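You operate a simulated robot arm through the tools that you are given. There is no shell and no other tool.

You run a simulated two-armed robot. Do the job below in one go: nothing can be reset, and whatever is moved stays where it is left.

Task
Turn the red SET knob down to 8, open RELIEF, pump till the orange flag pops up, then release.
Fine: RELIEF and RELEASE all the way, and left open; leave the other levers and the white BLEED knob alone.

It is judged by the outcome, as a careful person would: the job done as asked, and still so three seconds after it is handed in. It fails if anything else is knocked over, pushed out of place, dropped, spilled or broken.

Robot
Two 7-joint arms with fingered hands on one trunk that stands fixed in place. Base frame: the origin is at the foot of the trunk, x ahead of it, y to its left, z up; the work surface is at about z = 852. Units: mm, rad, N and s.
The left shoulder is at [80, 198, 1517], the right one opposite. With the tool pointing down near the work surface each hand reaches from about 100 to 700 mm from the base axis, measured 20 degrees to its own side. Payload 4 kg a hand.
The TCP of each hand is the grasp point between the finger pads, 26 mm short of the fingertips. In the tool frame z runs along the fingers and y along their closing line. The gripper opens to 132 mm; its body begins 73 mm behind the TCP. The gripper is a hand of 4 fingers: y runs from the thumb to the fingers, the wrist lies at [0, 0, -239] in the tool frame, and closing takes about 1.5 s.
Orientation is that of the tool frame in the base frame, as [roll, pitch, yaw] about the fixed x, y, z axes, in that order (R = Rz(yaw) Ry(pitch) Rx(roll)). With the fingers straight down and closing along the base's y, the tool's x points along the base's -x, its y along +y and its z along -z.

Tools
- The arms move only by the tool jog_arm. It takes "left_moves", "right_moves" or both (then of equal length, played together; a hand with none holds still); each is a list that holds one entry, the list of rows, each a list of 7 numbers: the gripper command, from -1 (fully open) to 1 (shut), values between in proportion, then the shift along the base's x, y, z in mm, then the turn, a rotation vector about the base's x, y, z in rad. In form: [[[hand, dx, dy, dz, rx, ry, rz], ...]]. A call has 1 to 20 rows; each row shifts and turns the commanded pose from where the row before left it. Each row takes 0.2 s and may step no farther than 50 mm and 0.15 rad from the row before; otherwise, or with a gripper value out of range, the whole call is refused. Where a pose cannot be reached the arm comes as near as it can. A force on the tool above 40 N (or 10 N above the force at the start of the call, whichever is more), or a blocked arm, ends the call early, and 0.2 s more pass. Each finger travels about 72 mm/s and halts on what it meets, pressing with about 31 N; the grip force reading is that of the motor and also rises with nothing between the fingers. The clock runs only during rows and for 0.2 s after the last one: add rows that do not move to give the fingers time. The reply holds the time, the measured pose of the TCP, the force on the tool along the base axes, the opening and the grip force, in the units named above and with some noise, with the torque about the TCP (base axes, N m) and any sound that the robot's microphone picked up.
- Cameras (640 x 400 px; columns grow to the right, rows downward): "scene" is now at [111.2, 3.6, 1680.3]; the picture's right is [0.05, -1.00, 0.00], its down [-0.71, -0.03, -0.70] and it looks along [0.70, 0.03, -0.71] (base axes); focal length 329 px, centre (320, 200). "left" rides on the left gripper at [-68, 2, -97] in its tool frame; the picture's right is [-0.03, -1.00, 0.00], its down [0.82, -0.02, -0.58] and it looks along [0.58, -0.01, 0.82] (tool axes); focal length 270 px, centre (320, 200). "right" rides on the right gripper at [68, 2, -97] in its tool frame; the picture's right is [-0.02, 1.00, 0.00], its down [-0.82, -0.02, -0.58] and it looks along [-0.58, -0.01, 0.82] (tool axes); focal length 270 px, centre (320, 200). There is no depth. A picture from a camera that has moved, and an enlarged one, comes with that camera's place and axes in the base frame and with its lens.
- grab_frame(camera): a new picture of that camera. It takes no simulated time.
- raise_lower(by): slides the trunk up (or, below 0, down) by that many mm; the arms and the scene camera ride with it, the base frame stays. It gives what a move gives, with no picture.
- set_grasp(shape, hand): the hand has 4 fingers and takes this shape, open, in about a second: jaw (thumb against the fingers, like two jaws); tri (thumb and two fingers); tip (a fingertip pinch); poke (one finger out to press); point (the index stretched); flat (the hand flat); cup (the hand cupped); fist (a fist). The gripper value then closes the fingers along that shape, each until it touches; the sizes above hold for jaw. It gives what a move gives, with no picture.
- pan_tilt(pan, tilt): turns the head with the scene camera to pan (to the left, within 1.501 rad either way) and tilt (down, from -0.506 to 1.204), counted from straight ahead of the robot. It gives what a move gives.
- close_up(camera, box): a new picture of the part [left, top, right, bottom] of that camera's present view, enlarged. It takes no simulated time.
- finish_job(): hands the job in; it is judged then, once.

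Places have to be worked out from the pictures, the camera data and where the tool is seen. Open the grippers and draw the arms clear of the work before you hand the job in, unless the task says otherwise.

The tools are called after "Request:" as name(argument=value, ...) on one line, values as JSON. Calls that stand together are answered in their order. jog_arm: Moves the arms, as the interface text tells. Its arguments: {"type":"object","properties":{"left_moves":{"type":"array","items":{"type":"array","items":{"type":"array","items":{"type":"number"}}}},"right_moves":{"type":"array","items":{"type":"array","items":{"type":"array","items":{"type":"number"}}}}},"required":[]} The other tools are called the same way: raise_lower (by) moves the trunk up or down; set_grasp (shape, hand) gives the hand a shape; pan_tilt (pan, tilt) turns the head that bears the scene camera; grab_frame (camera) takes a picture; close_up (camera, box) takes an enlarged picture of a part of a camera's view; finish_job () hands the job in.

At the start:

```text
time: 0.0
left_position: [537.9, 337.6, 1226.7]
left_orientation: [3.14, 0.003, 3.14]
left_ft_force: [-0.2, -0.1, 0.5]
left_ft_torque: [-0.02, 0.0, -0.01]
left_width: 131.8
left_grasp_force: 0.1
left_shape: jaw
right_position: [622.3, -124.1, 1225.8]
right_orientation: [3.14, -0.001, 3.142]
right_ft_force: [-0.4, 0.7, 0.2]
right_ft_torque: [-0.01, 0.01, 0.0]
right_width: 131.9
right_grasp_force: 0.1
right_shape: jaw
trunk travel left (down, up): [-827.0, 13.0]
head pan, tilt (commanded): [0.047, 0.792]
```

scene: 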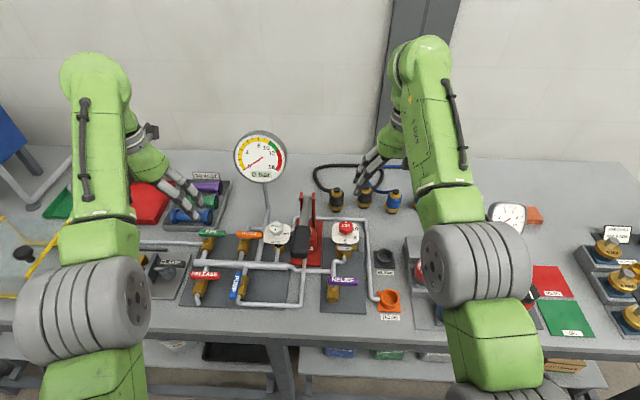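
right: 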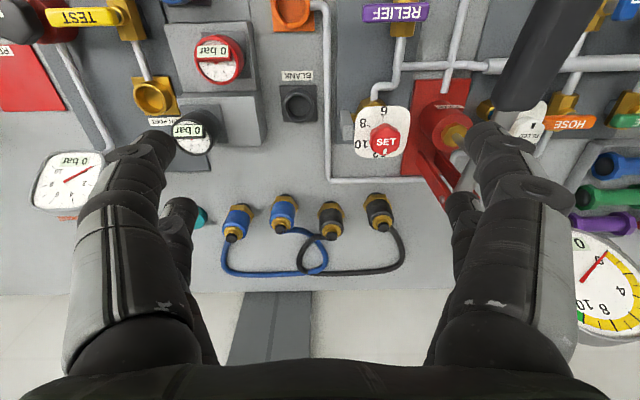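
left: 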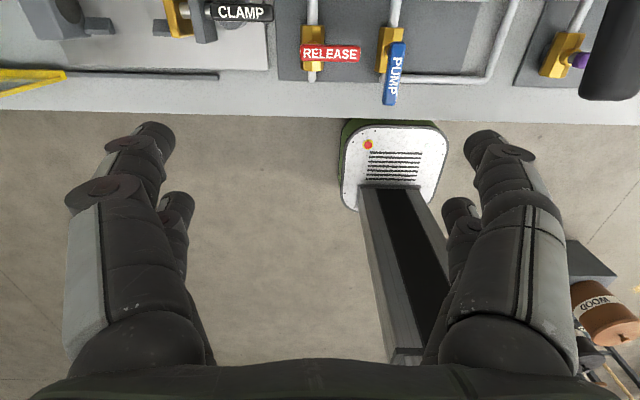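

I start by looking at the bench in more detail before moving anything.

Request:
close_up(camera="scene", box=[170, 180, 410, 330])

Request:
close_up(camera="scene", box=[310, 200, 410, 320])

Request:
close_up(camera="scene", box=[220, 120, 300, 190])

Request:
close_up(camera="right", box=[320, 0, 640, 200])

```text
2.67 times, centred on (290, 255) of scene
camera zoom: at [111.2, 3.6, 1680.3], right [0.05, -1.0, 0.0], down [-0.71, -0.03, -0.7], along [0.7, 0.03, -0.71], focal length 876 px, centre (400, 53)
```

zoom: 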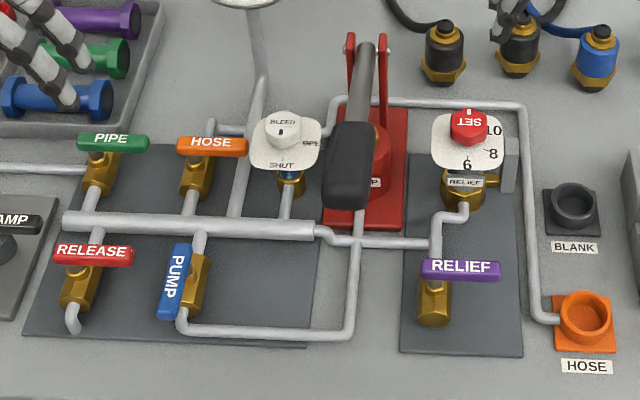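

```text
3.33 times, centred on (360, 260) of scene
camera zoom: at [111.2, 3.6, 1680.3], right [0.05, -1.0, 0.0], down [-0.71, -0.03, -0.7], along [0.7, 0.03, -0.71], focal length 1095 px, centre (187, 0)
```

zoom: 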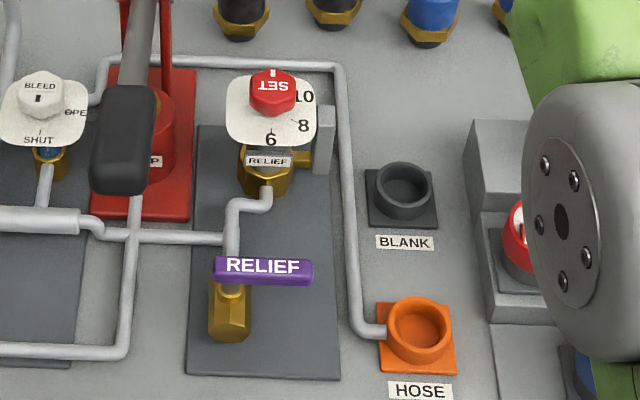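

```text
5.71 times, centred on (260, 155) of scene
camera zoom: at [111.2, 3.6, 1680.3], right [0.05, -1.0, 0.0], down [-0.71, -0.03, -0.7], along [0.7, 0.03, -0.71], focal length 1878 px, centre (663, 457)
```

zoom: 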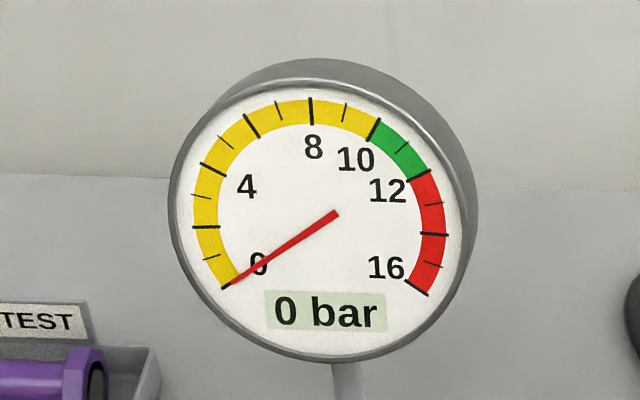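

```text
2.00 times, centred on (480, 100) of right
camera zoom: at [554.7, -123.7, 1321.9], right [0.02, 1.0, 0.0], down [0.82, -0.02, 0.58], along [0.58, -0.01, -0.82], focal length 541 px, centre (0, 400)
```

zoom: 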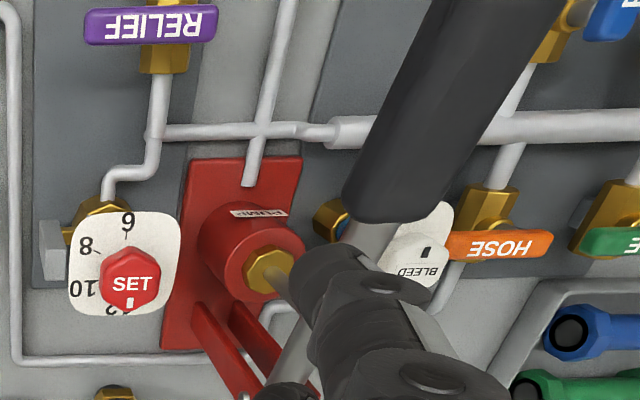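

The right hand blocks part of the view; I zoom on the levers in each view to find pivots, and check the knob scale.

Request:
close_up(camera="left", box=[200, 0, 640, 130])

Request:
close_up(camera="right", box=[330, 90, 430, 170])

Request:
close_up(camera="scene", box=[170, 220, 270, 310])

Request:
close_up(camera="scene", box=[260, 180, 370, 270])

```text
1.45 times, centred on (420, 65) of left
camera zoom: at [605.7, 340.1, 1321.1], right [0.03, -1.0, 0.0], down [-0.82, -0.02, 0.58], along [-0.58, -0.01, -0.82], focal length 393 px, centre (174, 396)
```

zoom: 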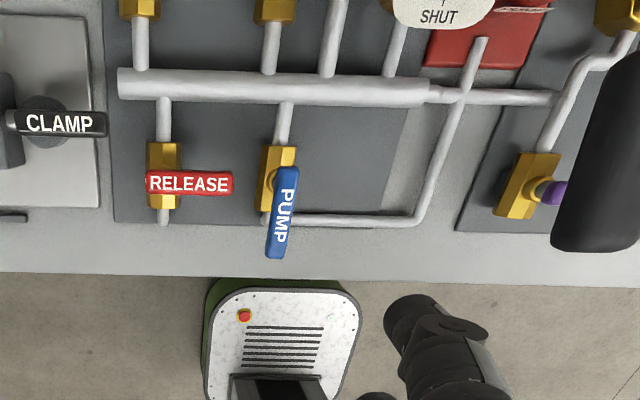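

```text
5.00 times, centred on (380, 130) of right
camera zoom: at [554.7, -123.7, 1321.9], right [0.02, 1.0, 0.0], down [0.82, -0.02, 0.58], along [0.58, -0.01, -0.82], focal length 1351 px, centre (20, 550)
```

zoom: 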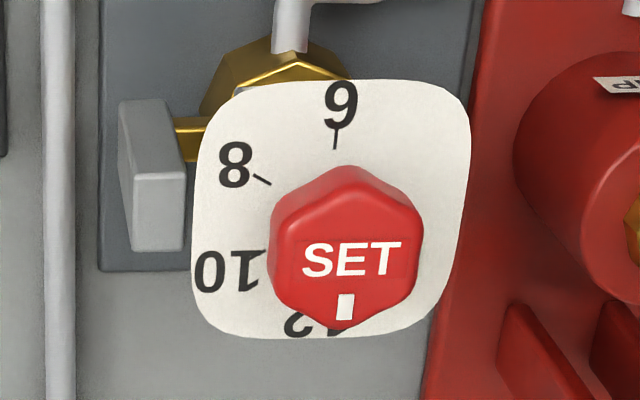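

```text
4.44 times, centred on (220, 265) of scene
camera zoom: at [111.2, 3.6, 1680.3], right [0.05, -1.0, 0.0], down [-0.71, -0.03, -0.7], along [0.7, 0.03, -0.71], focal length 1461 px, centre (764, -89)
```

zoom: 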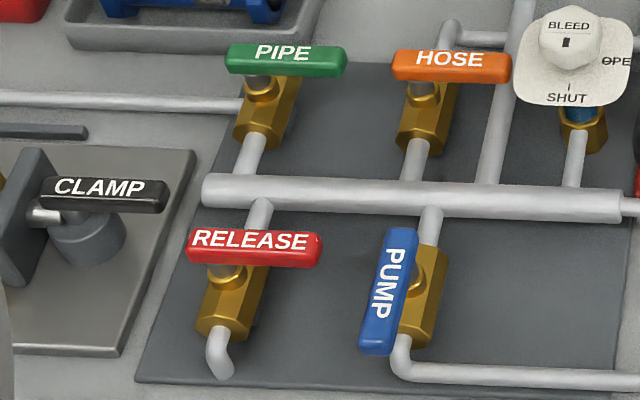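

```text
4.44 times, centred on (315, 225) of scene
camera zoom: at [111.2, 3.6, 1680.3], right [0.05, -1.0, 0.0], down [-0.71, -0.03, -0.7], along [0.7, 0.03, -0.71], focal length 1461 px, centre (342, 89)
```

zoom: 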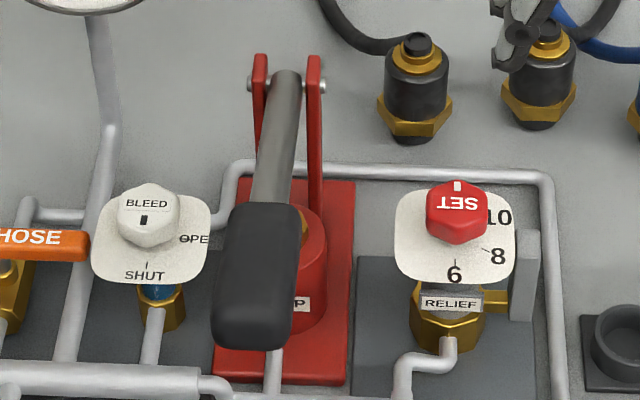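

The levers sit across their pipes (closed), PUMP is in line (open), and BLEED is on SHUT. I bring the right hand over so its camera looks squarely at the SET knob, staying high at z≈1226.

Request:
jog_arm(right_moves=[[[-1, -25, 20, 0, 0, 0, 0], [-1, -25, 20, 0, 0, 0, 0], [-1, -25, 20, 0, 0, 0, 0], [-1, -15, 20, 0, 0, 0, 0], [-1, 0, 0, 0, 0, 0, 0]]])

Request:
grab_frame(camera="right")

Request:
grab_frame(camera="scene")

```text
time: 1.2
left_position: [537.1, 338.2, 1225.0]
left_orientation: [3.141, 0.002, -3.14]
left_ft_force: [0.7, -0.3, 0.0]
left_ft_torque: [0.03, -0.01, -0.01]
left_width: 132.1
left_grasp_force: 0.1
left_shape: jaw
right_position: [532.6, -45.0, 1223.8]
right_orientation: [3.141, 0.0, 3.141]
right_ft_force: [0.3, 0.0, -0.4]
right_ft_torque: [-0.02, 0.02, -0.01]
right_width: 131.9
right_grasp_force: 0.1
right_shape: jaw
trunk travel left (down, up): [-827.0, 13.0]
head pan, tilt (commanded): [0.047, 0.792]
```

```text
taken
camera right: at [465.3, -43.7, 1322.1], right [0.03, 1.0, 0.0], down [0.82, -0.02, 0.58], along [0.58, -0.01, -0.82], focal length 270 px, centre (320, 200)
```

right: 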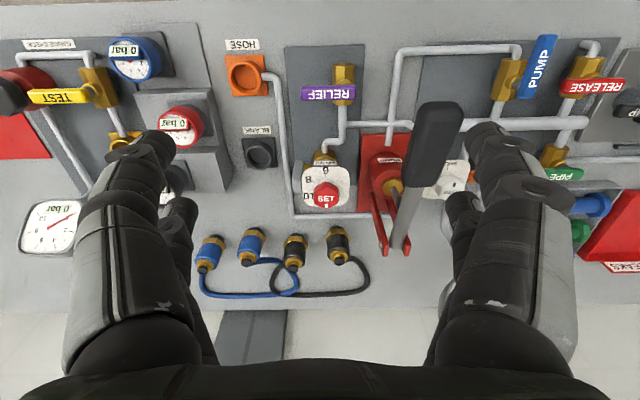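

```text
taken
camera scene: at [111.2, 3.9, 1680.3], right [0.05, -1.0, 0.0], down [-0.71, -0.03, -0.7], along [0.7, 0.03, -0.71], focal length 329 px, centre (320, 200)
```

scene: 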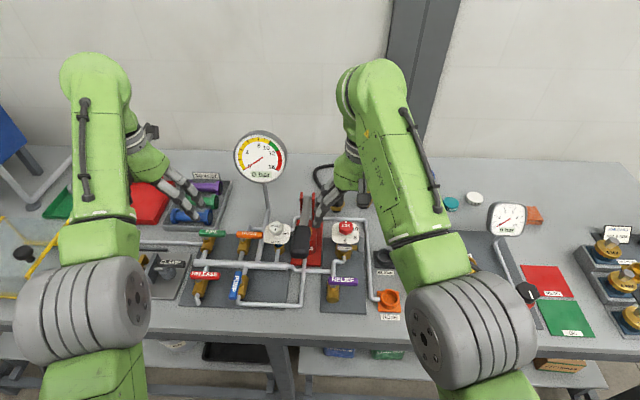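

Good overview; I zoom in on the SET dial and the levers from here for measurement.

Request:
close_up(camera="right", box=[280, 140, 480, 265])

Request:
close_up(camera="right", box=[280, 20, 640, 245])

Request:
close_up(camera="right", box=[290, 150, 370, 220])

```text
3.20 times, centred on (380, 202) of right
camera zoom: at [465.3, -43.7, 1322.1], right [0.03, 1.0, 0.0], down [0.82, -0.02, 0.58], along [0.58, -0.01, -0.82], focal length 865 px, centre (128, 192)
```

zoom: 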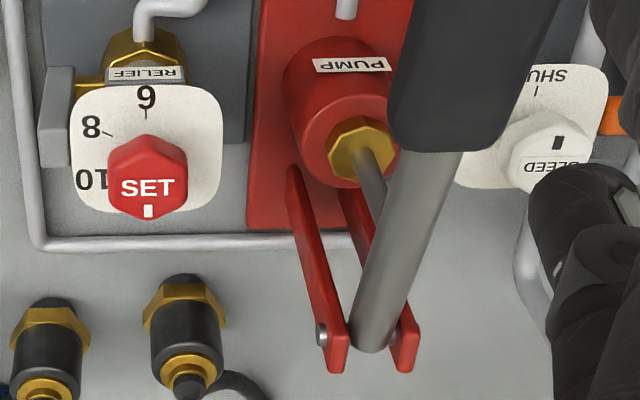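

```text
1.78 times, centred on (460, 132) of right
camera zoom: at [465.3, -43.7, 1322.1], right [0.03, 1.0, 0.0], down [0.82, -0.02, 0.58], along [0.58, -0.01, -0.82], focal length 480 px, centre (71, 320)
```

zoom: 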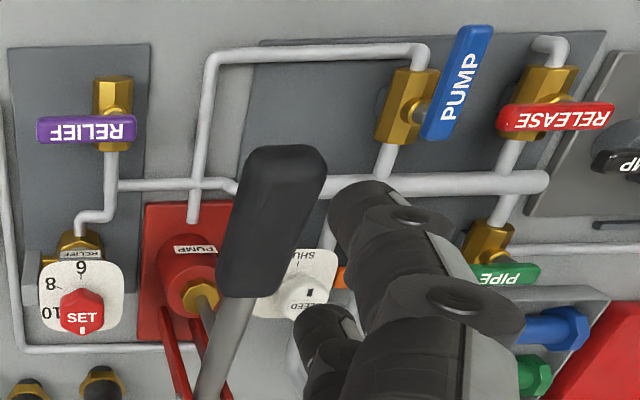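

```text
5.71 times, centred on (330, 185) of right
camera zoom: at [465.3, -43.7, 1322.1], right [0.03, 1.0, 0.0], down [0.82, -0.02, 0.58], along [0.58, -0.01, -0.82], focal length 1544 px, centre (263, 286)
```

zoom: 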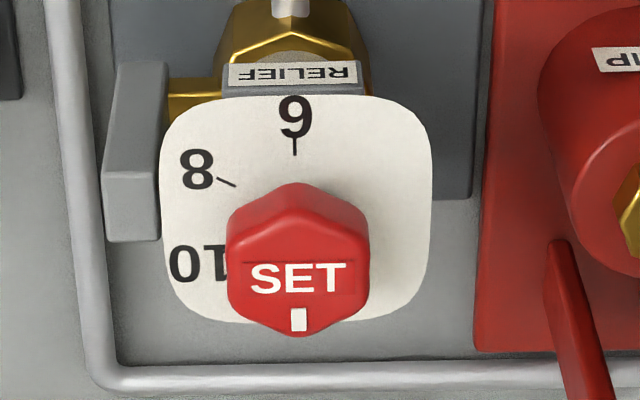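

The SET mark now points away from me (12); 8 lies about 120° clockwise (seen from above). I estimate the knob at about (697, -40, top z≈988), flats facing ±y. I try the "tri" shape to see how narrow the hand gets.

Request:
set_grasp(hand="right", shape="tri")

Request:
grab_frame(camera="right")

```text
time: 2.1
left_position: [537.4, 337.1, 1225.7]
left_orientation: [3.141, 0.001, -3.142]
left_ft_force: [0.2, -0.2, -0.6]
left_ft_torque: [0.0, -0.03, 0.02]
left_width: 132.0
left_grasp_force: 0.1
left_shape: jaw
right_position: [533.3, -45.7, 1225.6]
right_orientation: [-3.14, 0.0, 3.141]
right_ft_force: [0.0, 0.5, -0.4]
right_ft_torque: [-0.04, 0.0, 0.04]
right_width: 131.8
right_grasp_force: 0.1
right_shape: tri
trunk travel left (down, up): [-827.0, 13.0]
head pan, tilt (commanded): [0.047, 0.792]
```

```text
taken
camera right: at [465.6, -44.3, 1322.1], right [0.02, 1.0, 0.0], down [0.82, -0.02, 0.58], along [0.58, -0.01, -0.82], focal length 270 px, centre (320, 200)
```

right: 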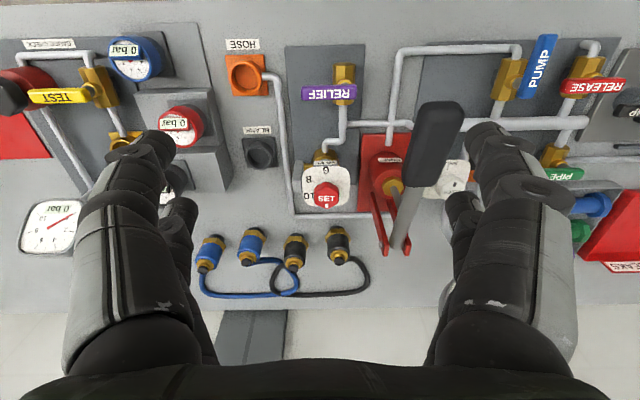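

The shape looks alike when open; I half-close it to see where the fingertips come together.

Request:
jog_arm(right_moves=[[[0.2, 0, 0, 0, 0, 0, 0], [0.2, 0, 0, 0, 0, 0, 0], [0.2, 0, 0, 0, 0, 0, 0], [0.2, 0, 0, 0, 0, 0, 0], [0.2, 0, 0, 0, 0, 0, 0]]])

Request:
grab_frame(camera="right")

Request:
grab_frame(camera="left")

```text
time: 3.3
left_position: [538.2, 338.4, 1225.2]
left_orientation: [3.14, 0.003, -3.142]
left_ft_force: [0.6, 0.2, -0.3]
left_ft_torque: [-0.02, 0.01, 0.03]
left_width: 131.7
left_grasp_force: 0.1
left_shape: jaw
right_position: [533.0, -46.1, 1225.0]
right_orientation: [3.141, 0.001, -3.141]
right_ft_force: [0.1, 0.4, 0.5]
right_ft_torque: [0.0, 0.01, 0.01]
right_width: 53.4
right_grasp_force: 0.0
right_shape: tri
trunk travel left (down, up): [-827.0, 13.0]
head pan, tilt (commanded): [0.047, 0.792]
```

```text
taken
camera right: at [465.6, -44.1, 1322.1], right [0.02, 1.0, 0.0], down [0.82, -0.02, 0.58], along [0.58, -0.01, -0.82], focal length 270 px, centre (320, 200)
```

right: 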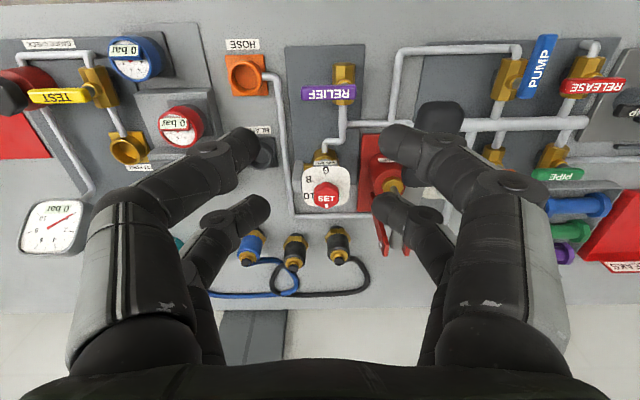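

```text
taken
camera left: at [605.7, 340.1, 1321.1], right [0.03, -1.0, 0.0], down [-0.82, -0.02, 0.58], along [-0.58, -0.01, -0.82], focal length 270 px, centre (320, 200)
```

left: 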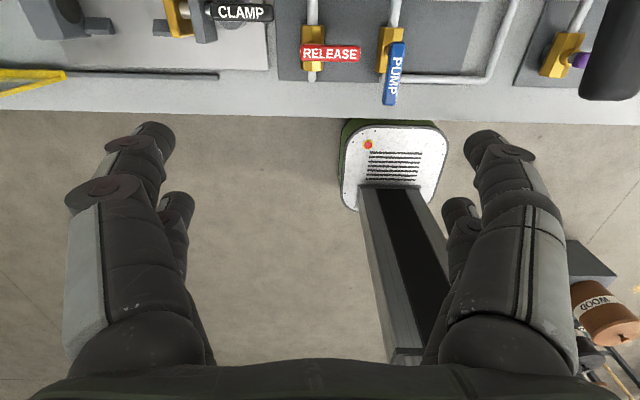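

I see two fingers per side about 40 mm apart. I check the "tip" shape for a narrower pinch on the 35 mm knob.

Request:
set_grasp(hand="right", shape="tip")

Request:
jog_arm(right_moves=[[[0.2, 0, 0, 0, 0, 0, 0], [0.2, 0, 0, 0, 0, 0, 0], [0.2, 0, 0, 0, 0, 0, 0], [0.2, 0, 0, 0, 0, 0, 0], [0.2, 0, 0, 0, 0, 0, 0]]])

Request:
grab_frame(camera="right")

Request:
grab_frame(camera="left")

Request:
grab_frame(camera="scene")

```text
time: 4.2
left_position: [537.1, 337.5, 1225.0]
left_orientation: [3.139, 0.002, 3.141]
left_ft_force: [0.9, 0.2, 0.3]
left_ft_torque: [0.01, -0.04, 0.02]
left_width: 132.1
left_grasp_force: 0.0
left_shape: jaw
right_position: [532.3, -44.8, 1224.3]
right_orientation: [-3.141, 0.0, -3.14]
right_ft_force: [-0.1, 1.4, 0.1]
right_ft_torque: [-0.02, 0.0, -0.02]
right_width: 132.1
right_grasp_force: 0.1
right_shape: tip
trunk travel left (down, up): [-827.0, 13.0]
head pan, tilt (commanded): [0.047, 0.792]
```

```text
time: 5.4
left_position: [536.8, 338.2, 1225.1]
left_orientation: [3.14, 0.001, -3.141]
left_ft_force: [0.0, 0.0, -0.2]
left_ft_torque: [0.0, 0.02, 0.0]
left_width: 131.7
left_grasp_force: 0.1
left_shape: jaw
right_position: [533.4, -45.3, 1224.5]
right_orientation: [-3.141, 0.001, -3.141]
right_ft_force: [-0.5, 0.2, -0.3]
right_ft_torque: [-0.01, -0.01, 0.01]
right_width: 53.2
right_grasp_force: 0.0
right_shape: tip
trunk travel left (down, up): [-827.0, 13.0]
head pan, tilt (commanded): [0.047, 0.792]
```

```text
taken
camera right: at [465.6, -44.1, 1322.1], right [0.02, 1.0, 0.0], down [0.82, -0.02, 0.58], along [0.58, -0.01, -0.82], focal length 270 px, centre (320, 200)
```

right: 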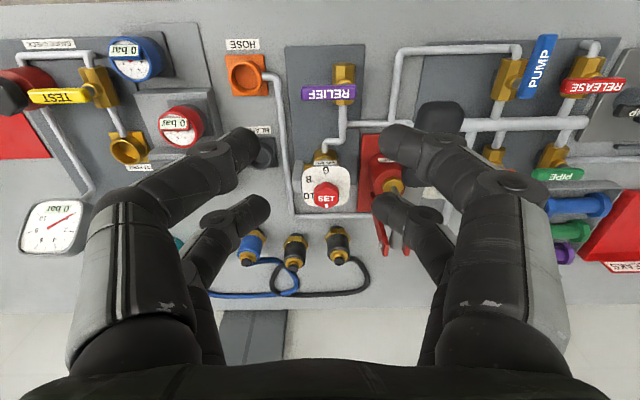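

```text
taken
camera left: at [605.6, 340.1, 1321.1], right [0.03, -1.0, 0.0], down [-0.82, -0.02, 0.58], along [-0.58, -0.01, -0.82], focal length 270 px, centre (320, 200)
```

left: 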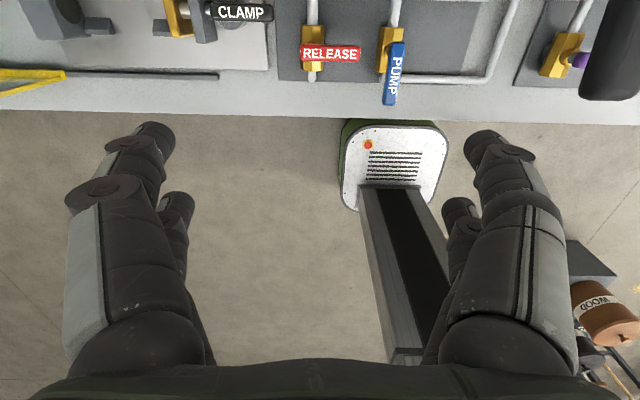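

```text
taken
camera scene: at [111.1, 3.6, 1680.3], right [0.05, -1.0, 0.0], down [-0.71, -0.03, -0.7], along [0.7, 0.03, -0.71], focal length 329 px, centre (320, 200)
```

scene: 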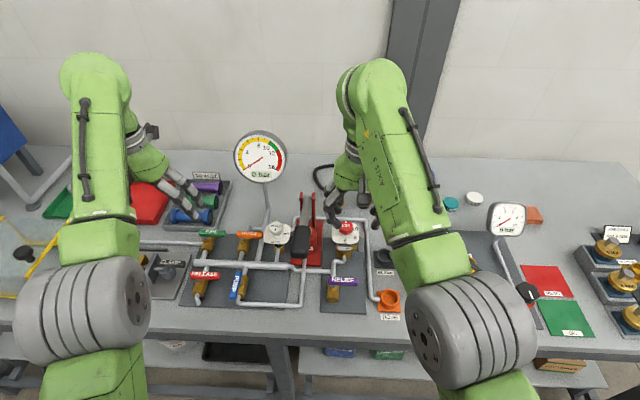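

At this opening tip and tri look alike; I close fully in free air to see the closed geometry.

Request:
jog_arm(right_moves=[[[1, 0, 0, 0, 0, 0, 0], [1, 0, 0, 0, 0, 0, 0], [1, 0, 0, 0, 0, 0, 0], [1, 0, 0, 0, 0, 0, 0]]])

Request:
grab_frame(camera="right")

Request:
set_grasp(hand="left", shape="poke")

Request:
grab_frame(camera="left")

```text
time: 6.4
left_position: [537.2, 338.1, 1224.9]
left_orientation: [3.139, 0.001, -3.141]
left_ft_force: [-0.2, -0.1, -0.9]
left_ft_torque: [0.0, 0.03, 0.01]
left_width: 132.0
left_grasp_force: 0.1
left_shape: jaw
right_position: [533.0, -46.0, 1224.0]
right_orientation: [-3.141, 0.001, 3.14]
right_ft_force: [0.4, -0.3, -0.2]
right_ft_torque: [-0.01, 0.06, 0.02]
right_width: 0.0
right_grasp_force: 31.5
right_shape: tip
trunk travel left (down, up): [-827.0, 13.0]
head pan, tilt (commanded): [0.047, 0.792]
```

```text
taken
camera right: at [465.5, -44.1, 1322.1], right [0.02, 1.0, 0.0], down [0.82, -0.02, 0.58], along [0.58, -0.01, -0.82], focal length 270 px, centre (320, 200)
```

right: 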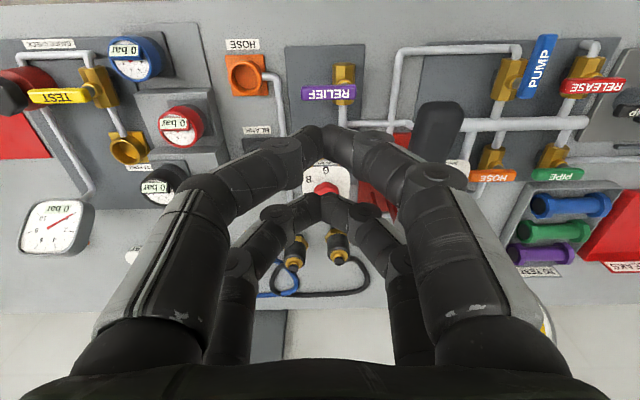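

```text
time: 7.3
left_position: [537.5, 338.9, 1224.2]
left_orientation: [3.14, 0.001, 3.14]
left_ft_force: [-0.7, -0.3, -0.2]
left_ft_torque: [0.03, 0.0, -0.01]
left_width: 0.0
left_grasp_force: 0.0
left_shape: poke
right_position: [533.1, -44.8, 1225.2]
right_orientation: [-3.141, 0.001, 3.141]
right_ft_force: [-0.8, -0.7, -0.4]
right_ft_torque: [0.0, 0.0, -0.03]
right_width: 0.0
right_grasp_force: 30.9
right_shape: tip
trunk travel left (down, up): [-827.0, 13.0]
head pan, tilt (commanded): [0.047, 0.792]
```

```text
taken
camera left: at [605.7, 340.1, 1321.1], right [0.03, -1.0, 0.0], down [-0.82, -0.02, 0.58], along [-0.58, -0.01, -0.82], focal length 270 px, centre (320, 200)
```

left: 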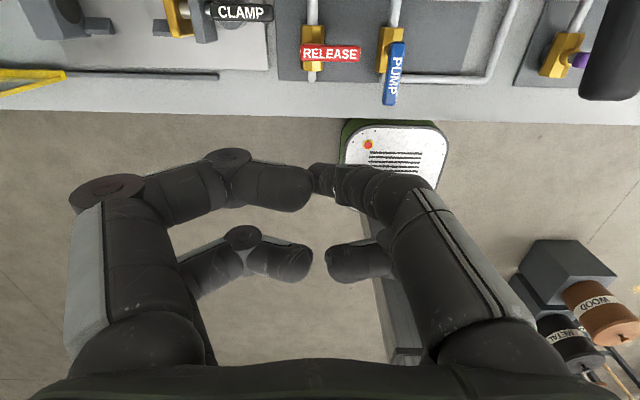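

Fingers work in pairs ~40 mm apart with wide knuckles, so near the knob I should keep the closing line along x (yaw ≈ 90°) to stay clear of the pump uprights. I restore jaw shape and test the +90° wrist turn in free air.

Request:
set_grasp(hand="right", shape="jaw")

Request:
jog_arm(right_moves=[[[-0.1, 0, 0, 0, 0, 0, 0.1428], [-0.1, 0, 0, 0, 0, 0, 0.1428], [-0.1, 0, 0, 0, 0, 0, 0.1428], [-0.1, 0, 0, 0, 0, 0, 0.1428], [-0.1, 0, 0, 0, 0, 0, 0.1428], [-0.1, 0, 0, 0, 0, 0, 0.1428], [-0.1, 0, 0, 0, 0, 0, 0.1428], [-0.1, 0, 0, 0, 0, 0, 0.1428], [-0.1, 0, 0, 0, 0, 0, 0.1428], [-0.1, 0, 0, 0, 0, 0, 0.1428], [-0.1, 0, 0, 0, 0, 0, 0.1428], [-0.1, 0, 0, 0, 0, 0, 0]]])

Request:
grab_frame(camera="right")

Request:
grab_frame(camera="scene")

```text
time: 8.2
left_position: [536.8, 338.3, 1225.4]
left_orientation: [3.14, 0.003, 3.141]
left_ft_force: [0.0, -0.1, -0.4]
left_ft_torque: [-0.01, 0.0, -0.01]
left_width: 0.2
left_grasp_force: 0.0
left_shape: poke
right_position: [533.3, -45.8, 1224.4]
right_orientation: [3.141, -0.001, 3.141]
right_ft_force: [0.1, 0.2, 0.7]
right_ft_torque: [-0.03, 0.0, -0.02]
right_width: 131.8
right_grasp_force: 0.0
right_shape: jaw
trunk travel left (down, up): [-827.0, 13.0]
head pan, tilt (commanded): [0.047, 0.792]
```

```text
time: 10.8
left_position: [537.4, 338.1, 1225.4]
left_orientation: [3.139, 0.001, 3.141]
left_ft_force: [0.1, 0.6, 1.1]
left_ft_torque: [-0.03, 0.0, -0.01]
left_width: 0.2
left_grasp_force: 0.1
left_shape: poke
right_position: [532.2, -44.7, 1224.6]
right_orientation: [3.141, 0.0, -1.569]
right_ft_force: [0.2, 0.4, 0.4]
right_ft_torque: [0.04, 0.01, -0.01]
right_width: 73.2
right_grasp_force: 0.1
right_shape: jaw
trunk travel left (down, up): [-827.0, 13.0]
head pan, tilt (commanded): [0.047, 0.792]
```

```text
taken
camera right: at [531.7, -113.9, 1322.1], right [-1.0, 0.02, 0.0], down [0.02, 0.82, 0.58], along [0.01, 0.58, -0.82], focal length 270 px, centre (320, 200)
```

right: 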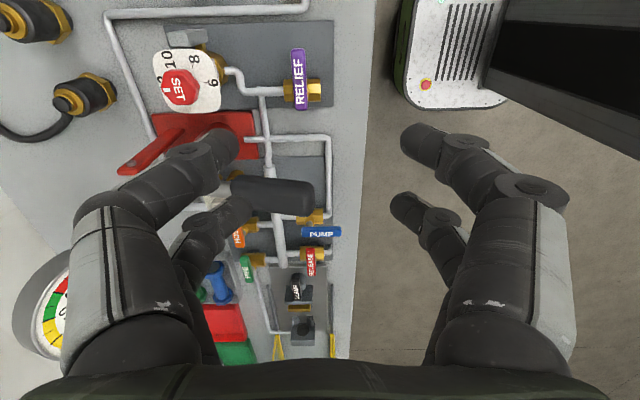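

```text
taken
camera scene: at [111.1, 3.7, 1680.3], right [0.05, -1.0, 0.0], down [-0.71, -0.03, -0.7], along [0.7, 0.03, -0.71], focal length 329 px, centre (320, 200)
```

scene: 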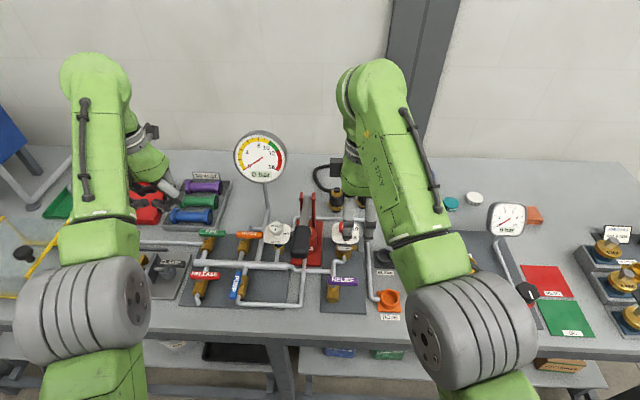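

The +90° yaw is reachable. From this side angle I refine the knob, plate and pump positions.

Request:
close_up(camera="right", box=[110, 20, 350, 170])

Request:
close_up(camera="right", box=[145, 40, 225, 115])

Request:
close_up(camera="right", box=[180, 120, 360, 300])

```text
2.67 times, centred on (230, 95) of right
camera zoom: at [531.7, -113.9, 1322.1], right [-1.0, 0.02, 0.0], down [0.02, 0.82, 0.58], along [0.01, 0.58, -0.82], focal length 721 px, centre (560, 480)
```

zoom: 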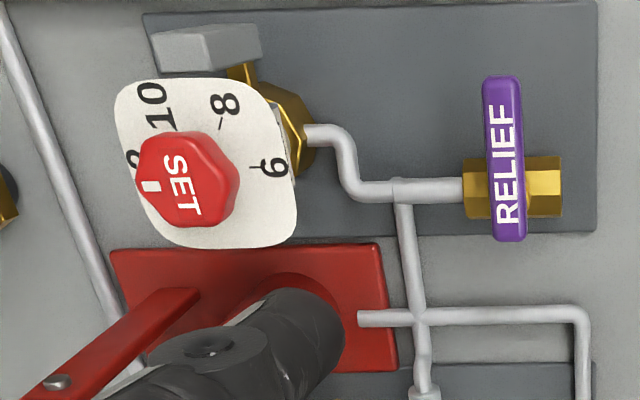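

```text
5.33 times, centred on (185, 78) of right
camera zoom: at [531.7, -113.9, 1322.1], right [-1.0, 0.02, 0.0], down [0.02, 0.82, 0.58], along [0.01, 0.58, -0.82], focal length 1442 px, centre (1040, 853)
```

zoom: 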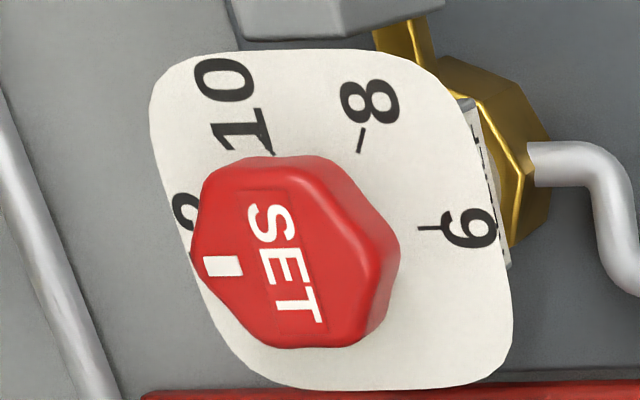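

```text
2.22 times, centred on (270, 210) of right
camera zoom: at [531.7, -113.9, 1322.1], right [-1.0, 0.02, 0.0], down [0.02, 0.82, 0.58], along [0.01, 0.58, -0.82], focal length 601 px, centre (431, 178)
```

zoom: 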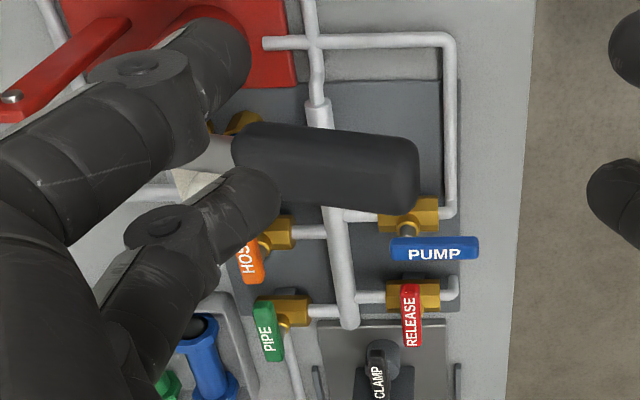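

Triangulating three views puts the knob top centre at about (697.5, -40, 988) with the dial plate at z≈966. I move the right hand above it at z≈1100 with yaw 120° and fingers at about 58 mm, which keeps knuckles away from the pump uprights.

Request:
jog_arm(right_moves=[[[0.12, 33, 1, -25, 0, 0, 0.105], [0.12, 33, 1, -25, 0, 0, 0.105], [0.12, 33, 1, -25, 0, 0, 0.105], [0.12, 33, 1, -25, 0, 0, 0.105], [0.12, 33, 1, -25, 0, 0, 0.105], [0.12, 0, 0, 0, 0, 0, 0], [0.12, 0, 0, 0, 0, 0, 0]]])

Request:
grab_frame(camera="right")

Request:
grab_frame(camera="scene")

```text
time: 12.4
left_position: [536.9, 336.9, 1226.2]
left_orientation: [3.141, 0.004, 3.141]
left_ft_force: [0.7, -0.5, -0.6]
left_ft_torque: [0.01, -0.03, 0.0]
left_width: 0.0
left_grasp_force: 0.0
left_shape: poke
right_position: [697.0, -39.7, 1099.1]
right_orientation: [-3.139, 0.001, -1.044]
right_ft_force: [-0.3, 0.2, -0.5]
right_ft_torque: [-0.01, -0.01, -0.04]
right_width: 58.4
right_grasp_force: 0.1
right_shape: jaw
trunk travel left (down, up): [-827.0, 13.0]
head pan, tilt (commanded): [0.047, 0.792]
```

```text
taken
camera right: at [730.1, -100.9, 1197.3], right [-0.88, -0.48, 0.0], down [-0.39, 0.72, 0.58], along [-0.28, 0.51, -0.82], focal length 270 px, centre (320, 200)
```

right: 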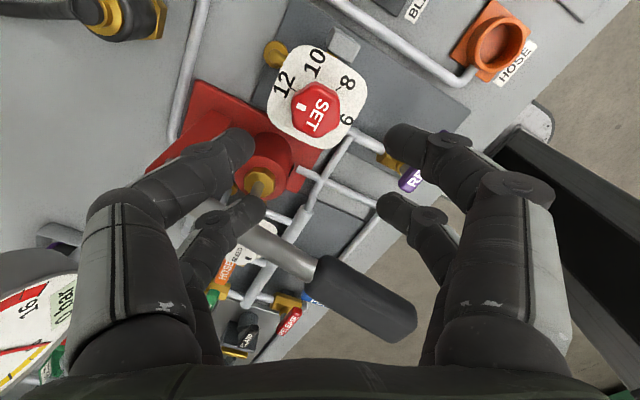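

```text
taken
camera scene: at [109.3, 3.2, 1680.5], right [0.05, -1.0, 0.0], down [-0.71, -0.03, -0.7], along [0.7, 0.03, -0.71], focal length 329 px, centre (320, 200)
```

scene: 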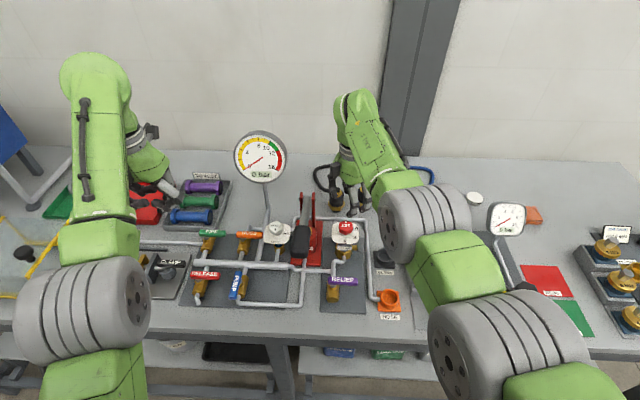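

The hand is above the knob. I zoom in to compare where the knob sits relative to the fingers' centre line.

Request:
close_up(camera="right", box=[240, 20, 420, 170])

```text
2.67 times, centred on (330, 95) of right
camera zoom: at [730.1, -100.9, 1197.3], right [-0.88, -0.48, 0.0], down [-0.39, 0.72, 0.58], along [-0.28, 0.51, -0.82], focal length 721 px, centre (293, 480)
```

zoom: 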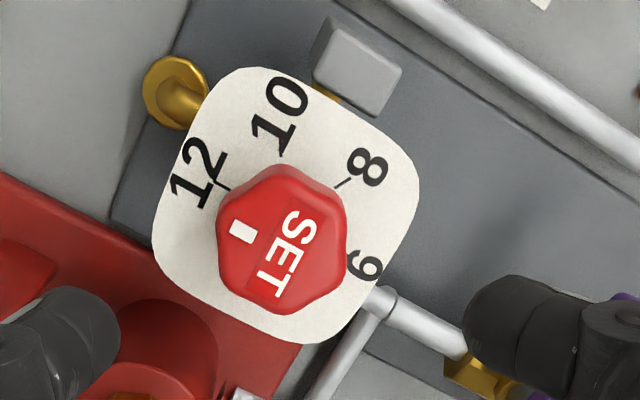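

The knob appears about 3–4 mm further along +x than the hand's centre line. I shift slightly and descend to z≈1040 for another check.

Request:
jog_arm(right_moves=[[[0.12, 3.5, -1, -20, 0, 0, 0], [0.12, 0, 0, -20, 0, 0, 0], [0.12, 0, 0, -20, 0, 0, 0], [0.12, 0, 0, 0, 0, 0, 0]]])

Request:
close_up(camera="right", box=[200, 20, 440, 220])

Request:
close_up(camera="scene", box=[280, 170, 400, 270])

```text
time: 13.4
left_position: [538.2, 337.3, 1225.4]
left_orientation: [3.14, -0.001, -3.141]
left_ft_force: [0.3, -0.3, 0.5]
left_ft_torque: [0.0, 0.0, -0.01]
left_width: 0.1
left_grasp_force: 0.1
left_shape: poke
right_position: [690.2, -40.3, 1042.3]
right_orientation: [-3.141, 0.0, -1.045]
right_ft_force: [-0.1, -0.7, 0.6]
right_ft_torque: [0.01, 0.02, -0.01]
right_width: 58.3
right_grasp_force: 0.1
right_shape: jaw
right hand out of reach, approached as far as the arm can: row 2
trunk travel left (down, up): [-827.0, 13.0]
head pan, tilt (commanded): [0.047, 0.792]
```

```text
2.00 times, centred on (320, 120) of right
camera zoom: at [725.2, -101.4, 1138.7], right [-0.88, -0.48, 0.0], down [-0.39, 0.72, 0.58], along [-0.28, 0.51, -0.82], focal length 541 px, centre (320, 360)
```

zoom: 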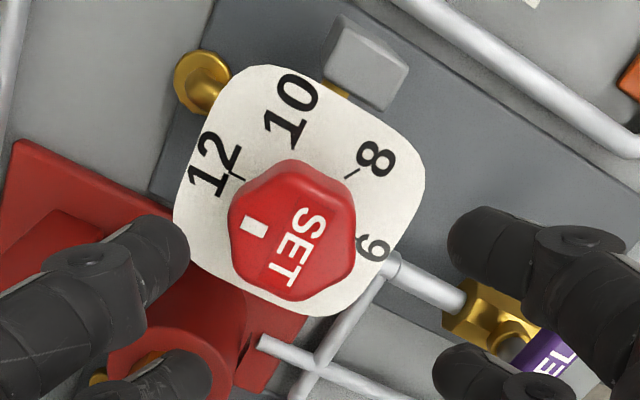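

```text
4.00 times, centred on (340, 220) of scene
camera zoom: at [112.4, 3.5, 1680.2], right [0.05, -1.0, 0.0], down [-0.71, -0.03, -0.7], along [0.7, 0.03, -0.71], focal length 1314 px, centre (240, 120)
```

zoom: 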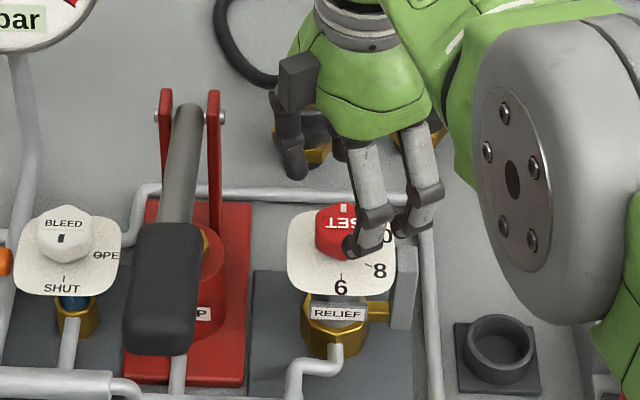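

Reach runs out at x≈690 at this height. I lift both hands about 100 mm and lower the trunk 150 mm so the arm reaches farther.

Request:
jog_arm(left_moves=[[[-1, 0, 0, 40, 0, 0, 0], [-1, 0, 0, 40, 0, 0, 0], [-1, 0, 0, 40, 0, 0, 0], [-1, 0, 0, 0, 0, 0, 0]]], right_moves=[[[0.12, 0, 0, 40, 0, 0, 0], [0.12, 0, 0, 40, 0, 0, 0], [0.12, 0, 0, 40, 0, 0, 0], [0.12, 0, 0, 0, 0, 0, 0]]])

```text
time: 14.4
left_position: [574.9, 352.7, 1261.1]
left_orientation: [3.138, 0.008, -3.142]
left_ft_force: [-0.1, -0.8, 0.7]
left_ft_torque: [0.02, 0.01, 0.02]
left_width: 0.0
left_grasp_force: 0.2
left_shape: poke
left hand out of reach, approached as far as the arm can: row 1, 2, 3
right_position: [690.5, -40.7, 1161.3]
right_orientation: [3.139, 0.002, -1.046]
right_ft_force: [-0.3, 0.1, -0.4]
right_ft_torque: [0.02, -0.01, -0.01]
right_width: 58.4
right_grasp_force: 0.1
right_shape: jaw
trunk travel left (down, up): [-827.0, 13.0]
head pan, tilt (commanded): [0.047, 0.792]
```

Now lower the trunk by 150 mm; both hands stay above everything.

Request:
raise_lower(by=-150)

Request:
grab_frame(camera="scene")

Request:
grab_frame(camera="right")

```text
time: 16.1
left_position: [574.3, 350.3, 1111.2]
left_orientation: [3.138, 0.007, -3.141]
left_ft_force: [0.5, 0.8, -0.8]
left_ft_torque: [-0.01, 0.0, 0.01]
left_width: 0.0
left_grasp_force: 0.2
left_shape: poke
right_position: [691.0, -40.2, 1011.9]
right_orientation: [3.142, 0.003, -1.046]
right_ft_force: [0.7, 0.2, -1.1]
right_ft_torque: [0.0, 0.0, -0.01]
right_width: 58.4
right_grasp_force: 0.2
right_shape: jaw
trunk travel left (down, up): [-677.0, 163.0]
head pan, tilt (commanded): [0.047, 0.792]
```

```text
taken
camera scene: at [111.1, 3.6, 1530.4], right [0.05, -1.0, 0.0], down [-0.71, -0.03, -0.7], along [0.7, 0.03, -0.71], focal length 329 px, centre (320, 200)
```

scene: 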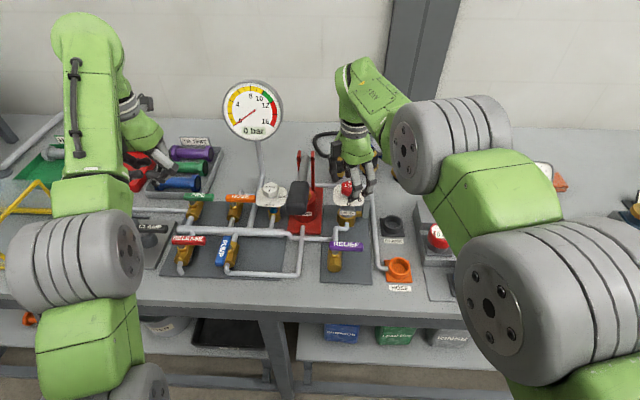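

```text
taken
camera right: at [724.4, -100.5, 1108.8], right [-0.88, -0.48, 0.0], down [-0.39, 0.72, 0.58], along [-0.28, 0.51, -0.82], focal length 270 px, centre (320, 200)
```

right: 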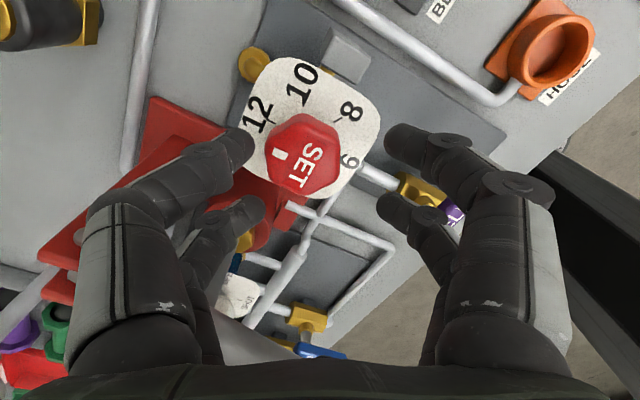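

The hand came to z≈1012, fingertips just about knob-top height, no contact. I zoom to centre it on the knob.

Request:
close_up(camera="right", box=[200, 50, 440, 230])

Request:
close_up(camera="scene", box=[280, 130, 400, 230])

```text
2.22 times, centred on (320, 140) of right
camera zoom: at [724.4, -100.5, 1108.8], right [-0.88, -0.48, 0.0], down [-0.39, 0.72, 0.58], along [-0.28, 0.51, -0.82], focal length 601 px, centre (320, 333)
```

zoom: 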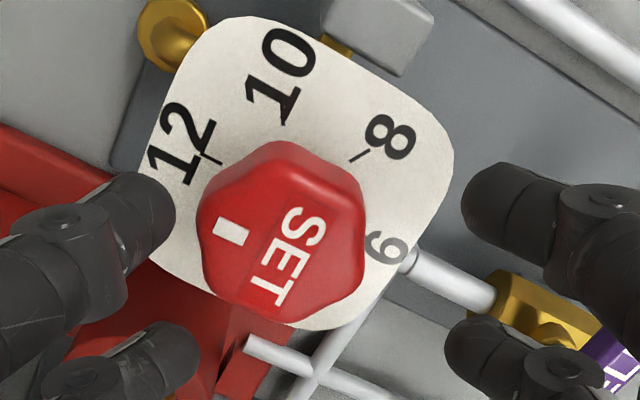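

```text
4.00 times, centred on (340, 180) of scene
camera zoom: at [111.1, 3.6, 1530.4], right [0.05, -1.0, 0.0], down [-0.71, -0.03, -0.7], along [0.7, 0.03, -0.71], focal length 1314 px, centre (240, 280)
```

zoom: 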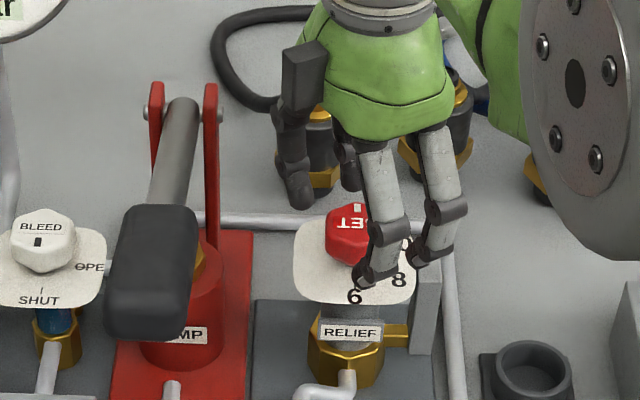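

The knob centre measures at about (701, -42): shift +9.5, -1.5 mm, then descend gently to z≈998 so the tips straddle the knob above the plate.

Request:
jog_arm(right_moves=[[[0.12, 5, -0.8, 0, 0, 0, 0], [0.12, 4.5, -0.8, 0, 0, 0, 0], [0.12, 0, 0, -4, 0, 0, 0], [0.12, 0, 0, -4, 0, 0, 0], [0.12, 0, 0, -4, 0, 0, 0], [0.12, 0, 0, 0, 0, 0, 0]]])

Request:
close_up(camera="right", box=[200, 50, 440, 230])

Request:
close_up(camera="scene", box=[280, 130, 400, 230])

```text
time: 17.6
left_position: [574.6, 350.0, 1111.6]
left_orientation: [3.139, 0.006, -3.141]
left_ft_force: [-0.2, 0.5, 0.4]
left_ft_torque: [-0.02, 0.02, 0.04]
left_width: 0.0
left_grasp_force: 0.1
left_shape: poke
right_position: [698.5, -41.9, 999.3]
right_orientation: [3.139, 0.001, -1.046]
right_ft_force: [0.5, 0.2, 0.1]
right_ft_torque: [0.05, 0.01, -0.01]
right_width: 58.2
right_grasp_force: 0.0
right_shape: jaw
trunk travel left (down, up): [-677.0, 163.0]
head pan, tilt (commanded): [0.047, 0.792]
```

```text
2.22 times, centred on (320, 140) of right
camera zoom: at [733.5, -101.9, 1096.5], right [-0.88, -0.48, 0.0], down [-0.39, 0.72, 0.58], along [-0.28, 0.51, -0.82], focal length 601 px, centre (320, 333)
```

zoom: 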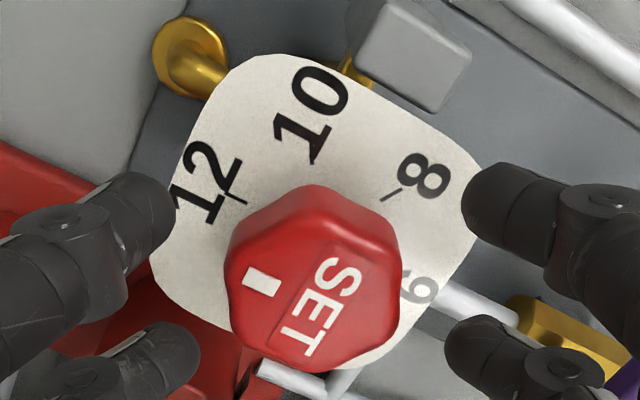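

```text
4.00 times, centred on (340, 180) of scene
camera zoom: at [111.0, 3.6, 1530.4], right [0.05, -1.0, 0.0], down [-0.71, -0.03, -0.7], along [0.7, 0.03, -0.71], focal length 1314 px, centre (240, 280)
```

zoom: 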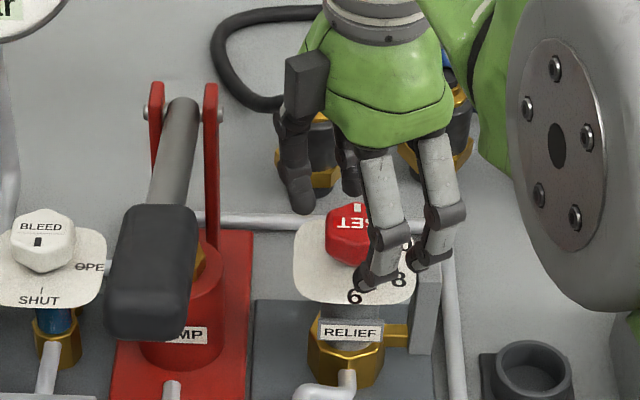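

Centred within about 1 mm, tips overlapping the knob by ~15 mm with no contact force. I close on the knob.

Request:
jog_arm(right_moves=[[[0.4, 0, 0, 0, 0, 0, 0], [0.7, 0, 0, 0, 0, 0, 0], [1, 0, 0, 0, 0, 0, 0], [1, 0, 0, 0, 0, 0, 0], [1, 0, 0, 0, 0, 0, 0]]])

Request:
close_up(camera="right", box=[200, 50, 440, 230])

Request:
close_up(camera="scene", box=[280, 130, 400, 230])

```text
time: 18.8
left_position: [574.1, 349.8, 1112.0]
left_orientation: [3.137, 0.008, 3.141]
left_ft_force: [0.0, -0.7, -0.1]
left_ft_torque: [-0.02, -0.02, -0.03]
left_width: 0.0
left_grasp_force: 0.1
left_shape: poke
right_position: [699.3, -41.7, 999.5]
right_orientation: [3.138, 0.001, -1.046]
right_ft_force: [-2.7, -1.1, -0.6]
right_ft_torque: [0.09, 0.28, -0.01]
right_width: 11.0
right_grasp_force: 31.1
right_shape: jaw
trunk travel left (down, up): [-677.0, 163.0]
head pan, tilt (commanded): [0.047, 0.792]
```

```text
2.22 times, centred on (320, 140) of right
camera zoom: at [733.0, -102.5, 1096.5], right [-0.88, -0.48, 0.0], down [-0.39, 0.72, 0.58], along [-0.28, 0.51, -0.82], focal length 601 px, centre (320, 333)
```

zoom: 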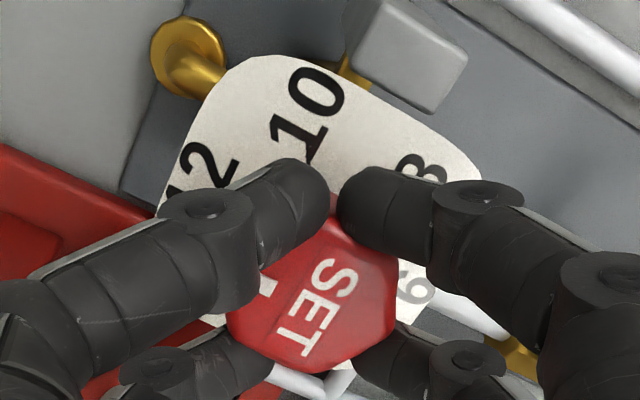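

```text
4.00 times, centred on (340, 180) of scene
camera zoom: at [110.4, 3.2, 1530.4], right [0.05, -1.0, 0.0], down [-0.71, -0.03, -0.7], along [0.7, 0.03, -0.71], focal length 1314 px, centre (240, 280)
```

zoom: 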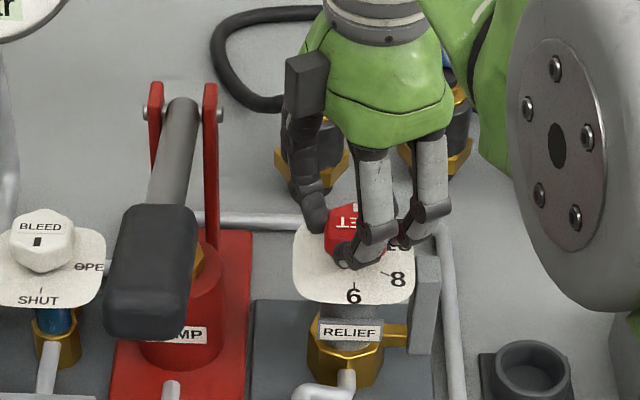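

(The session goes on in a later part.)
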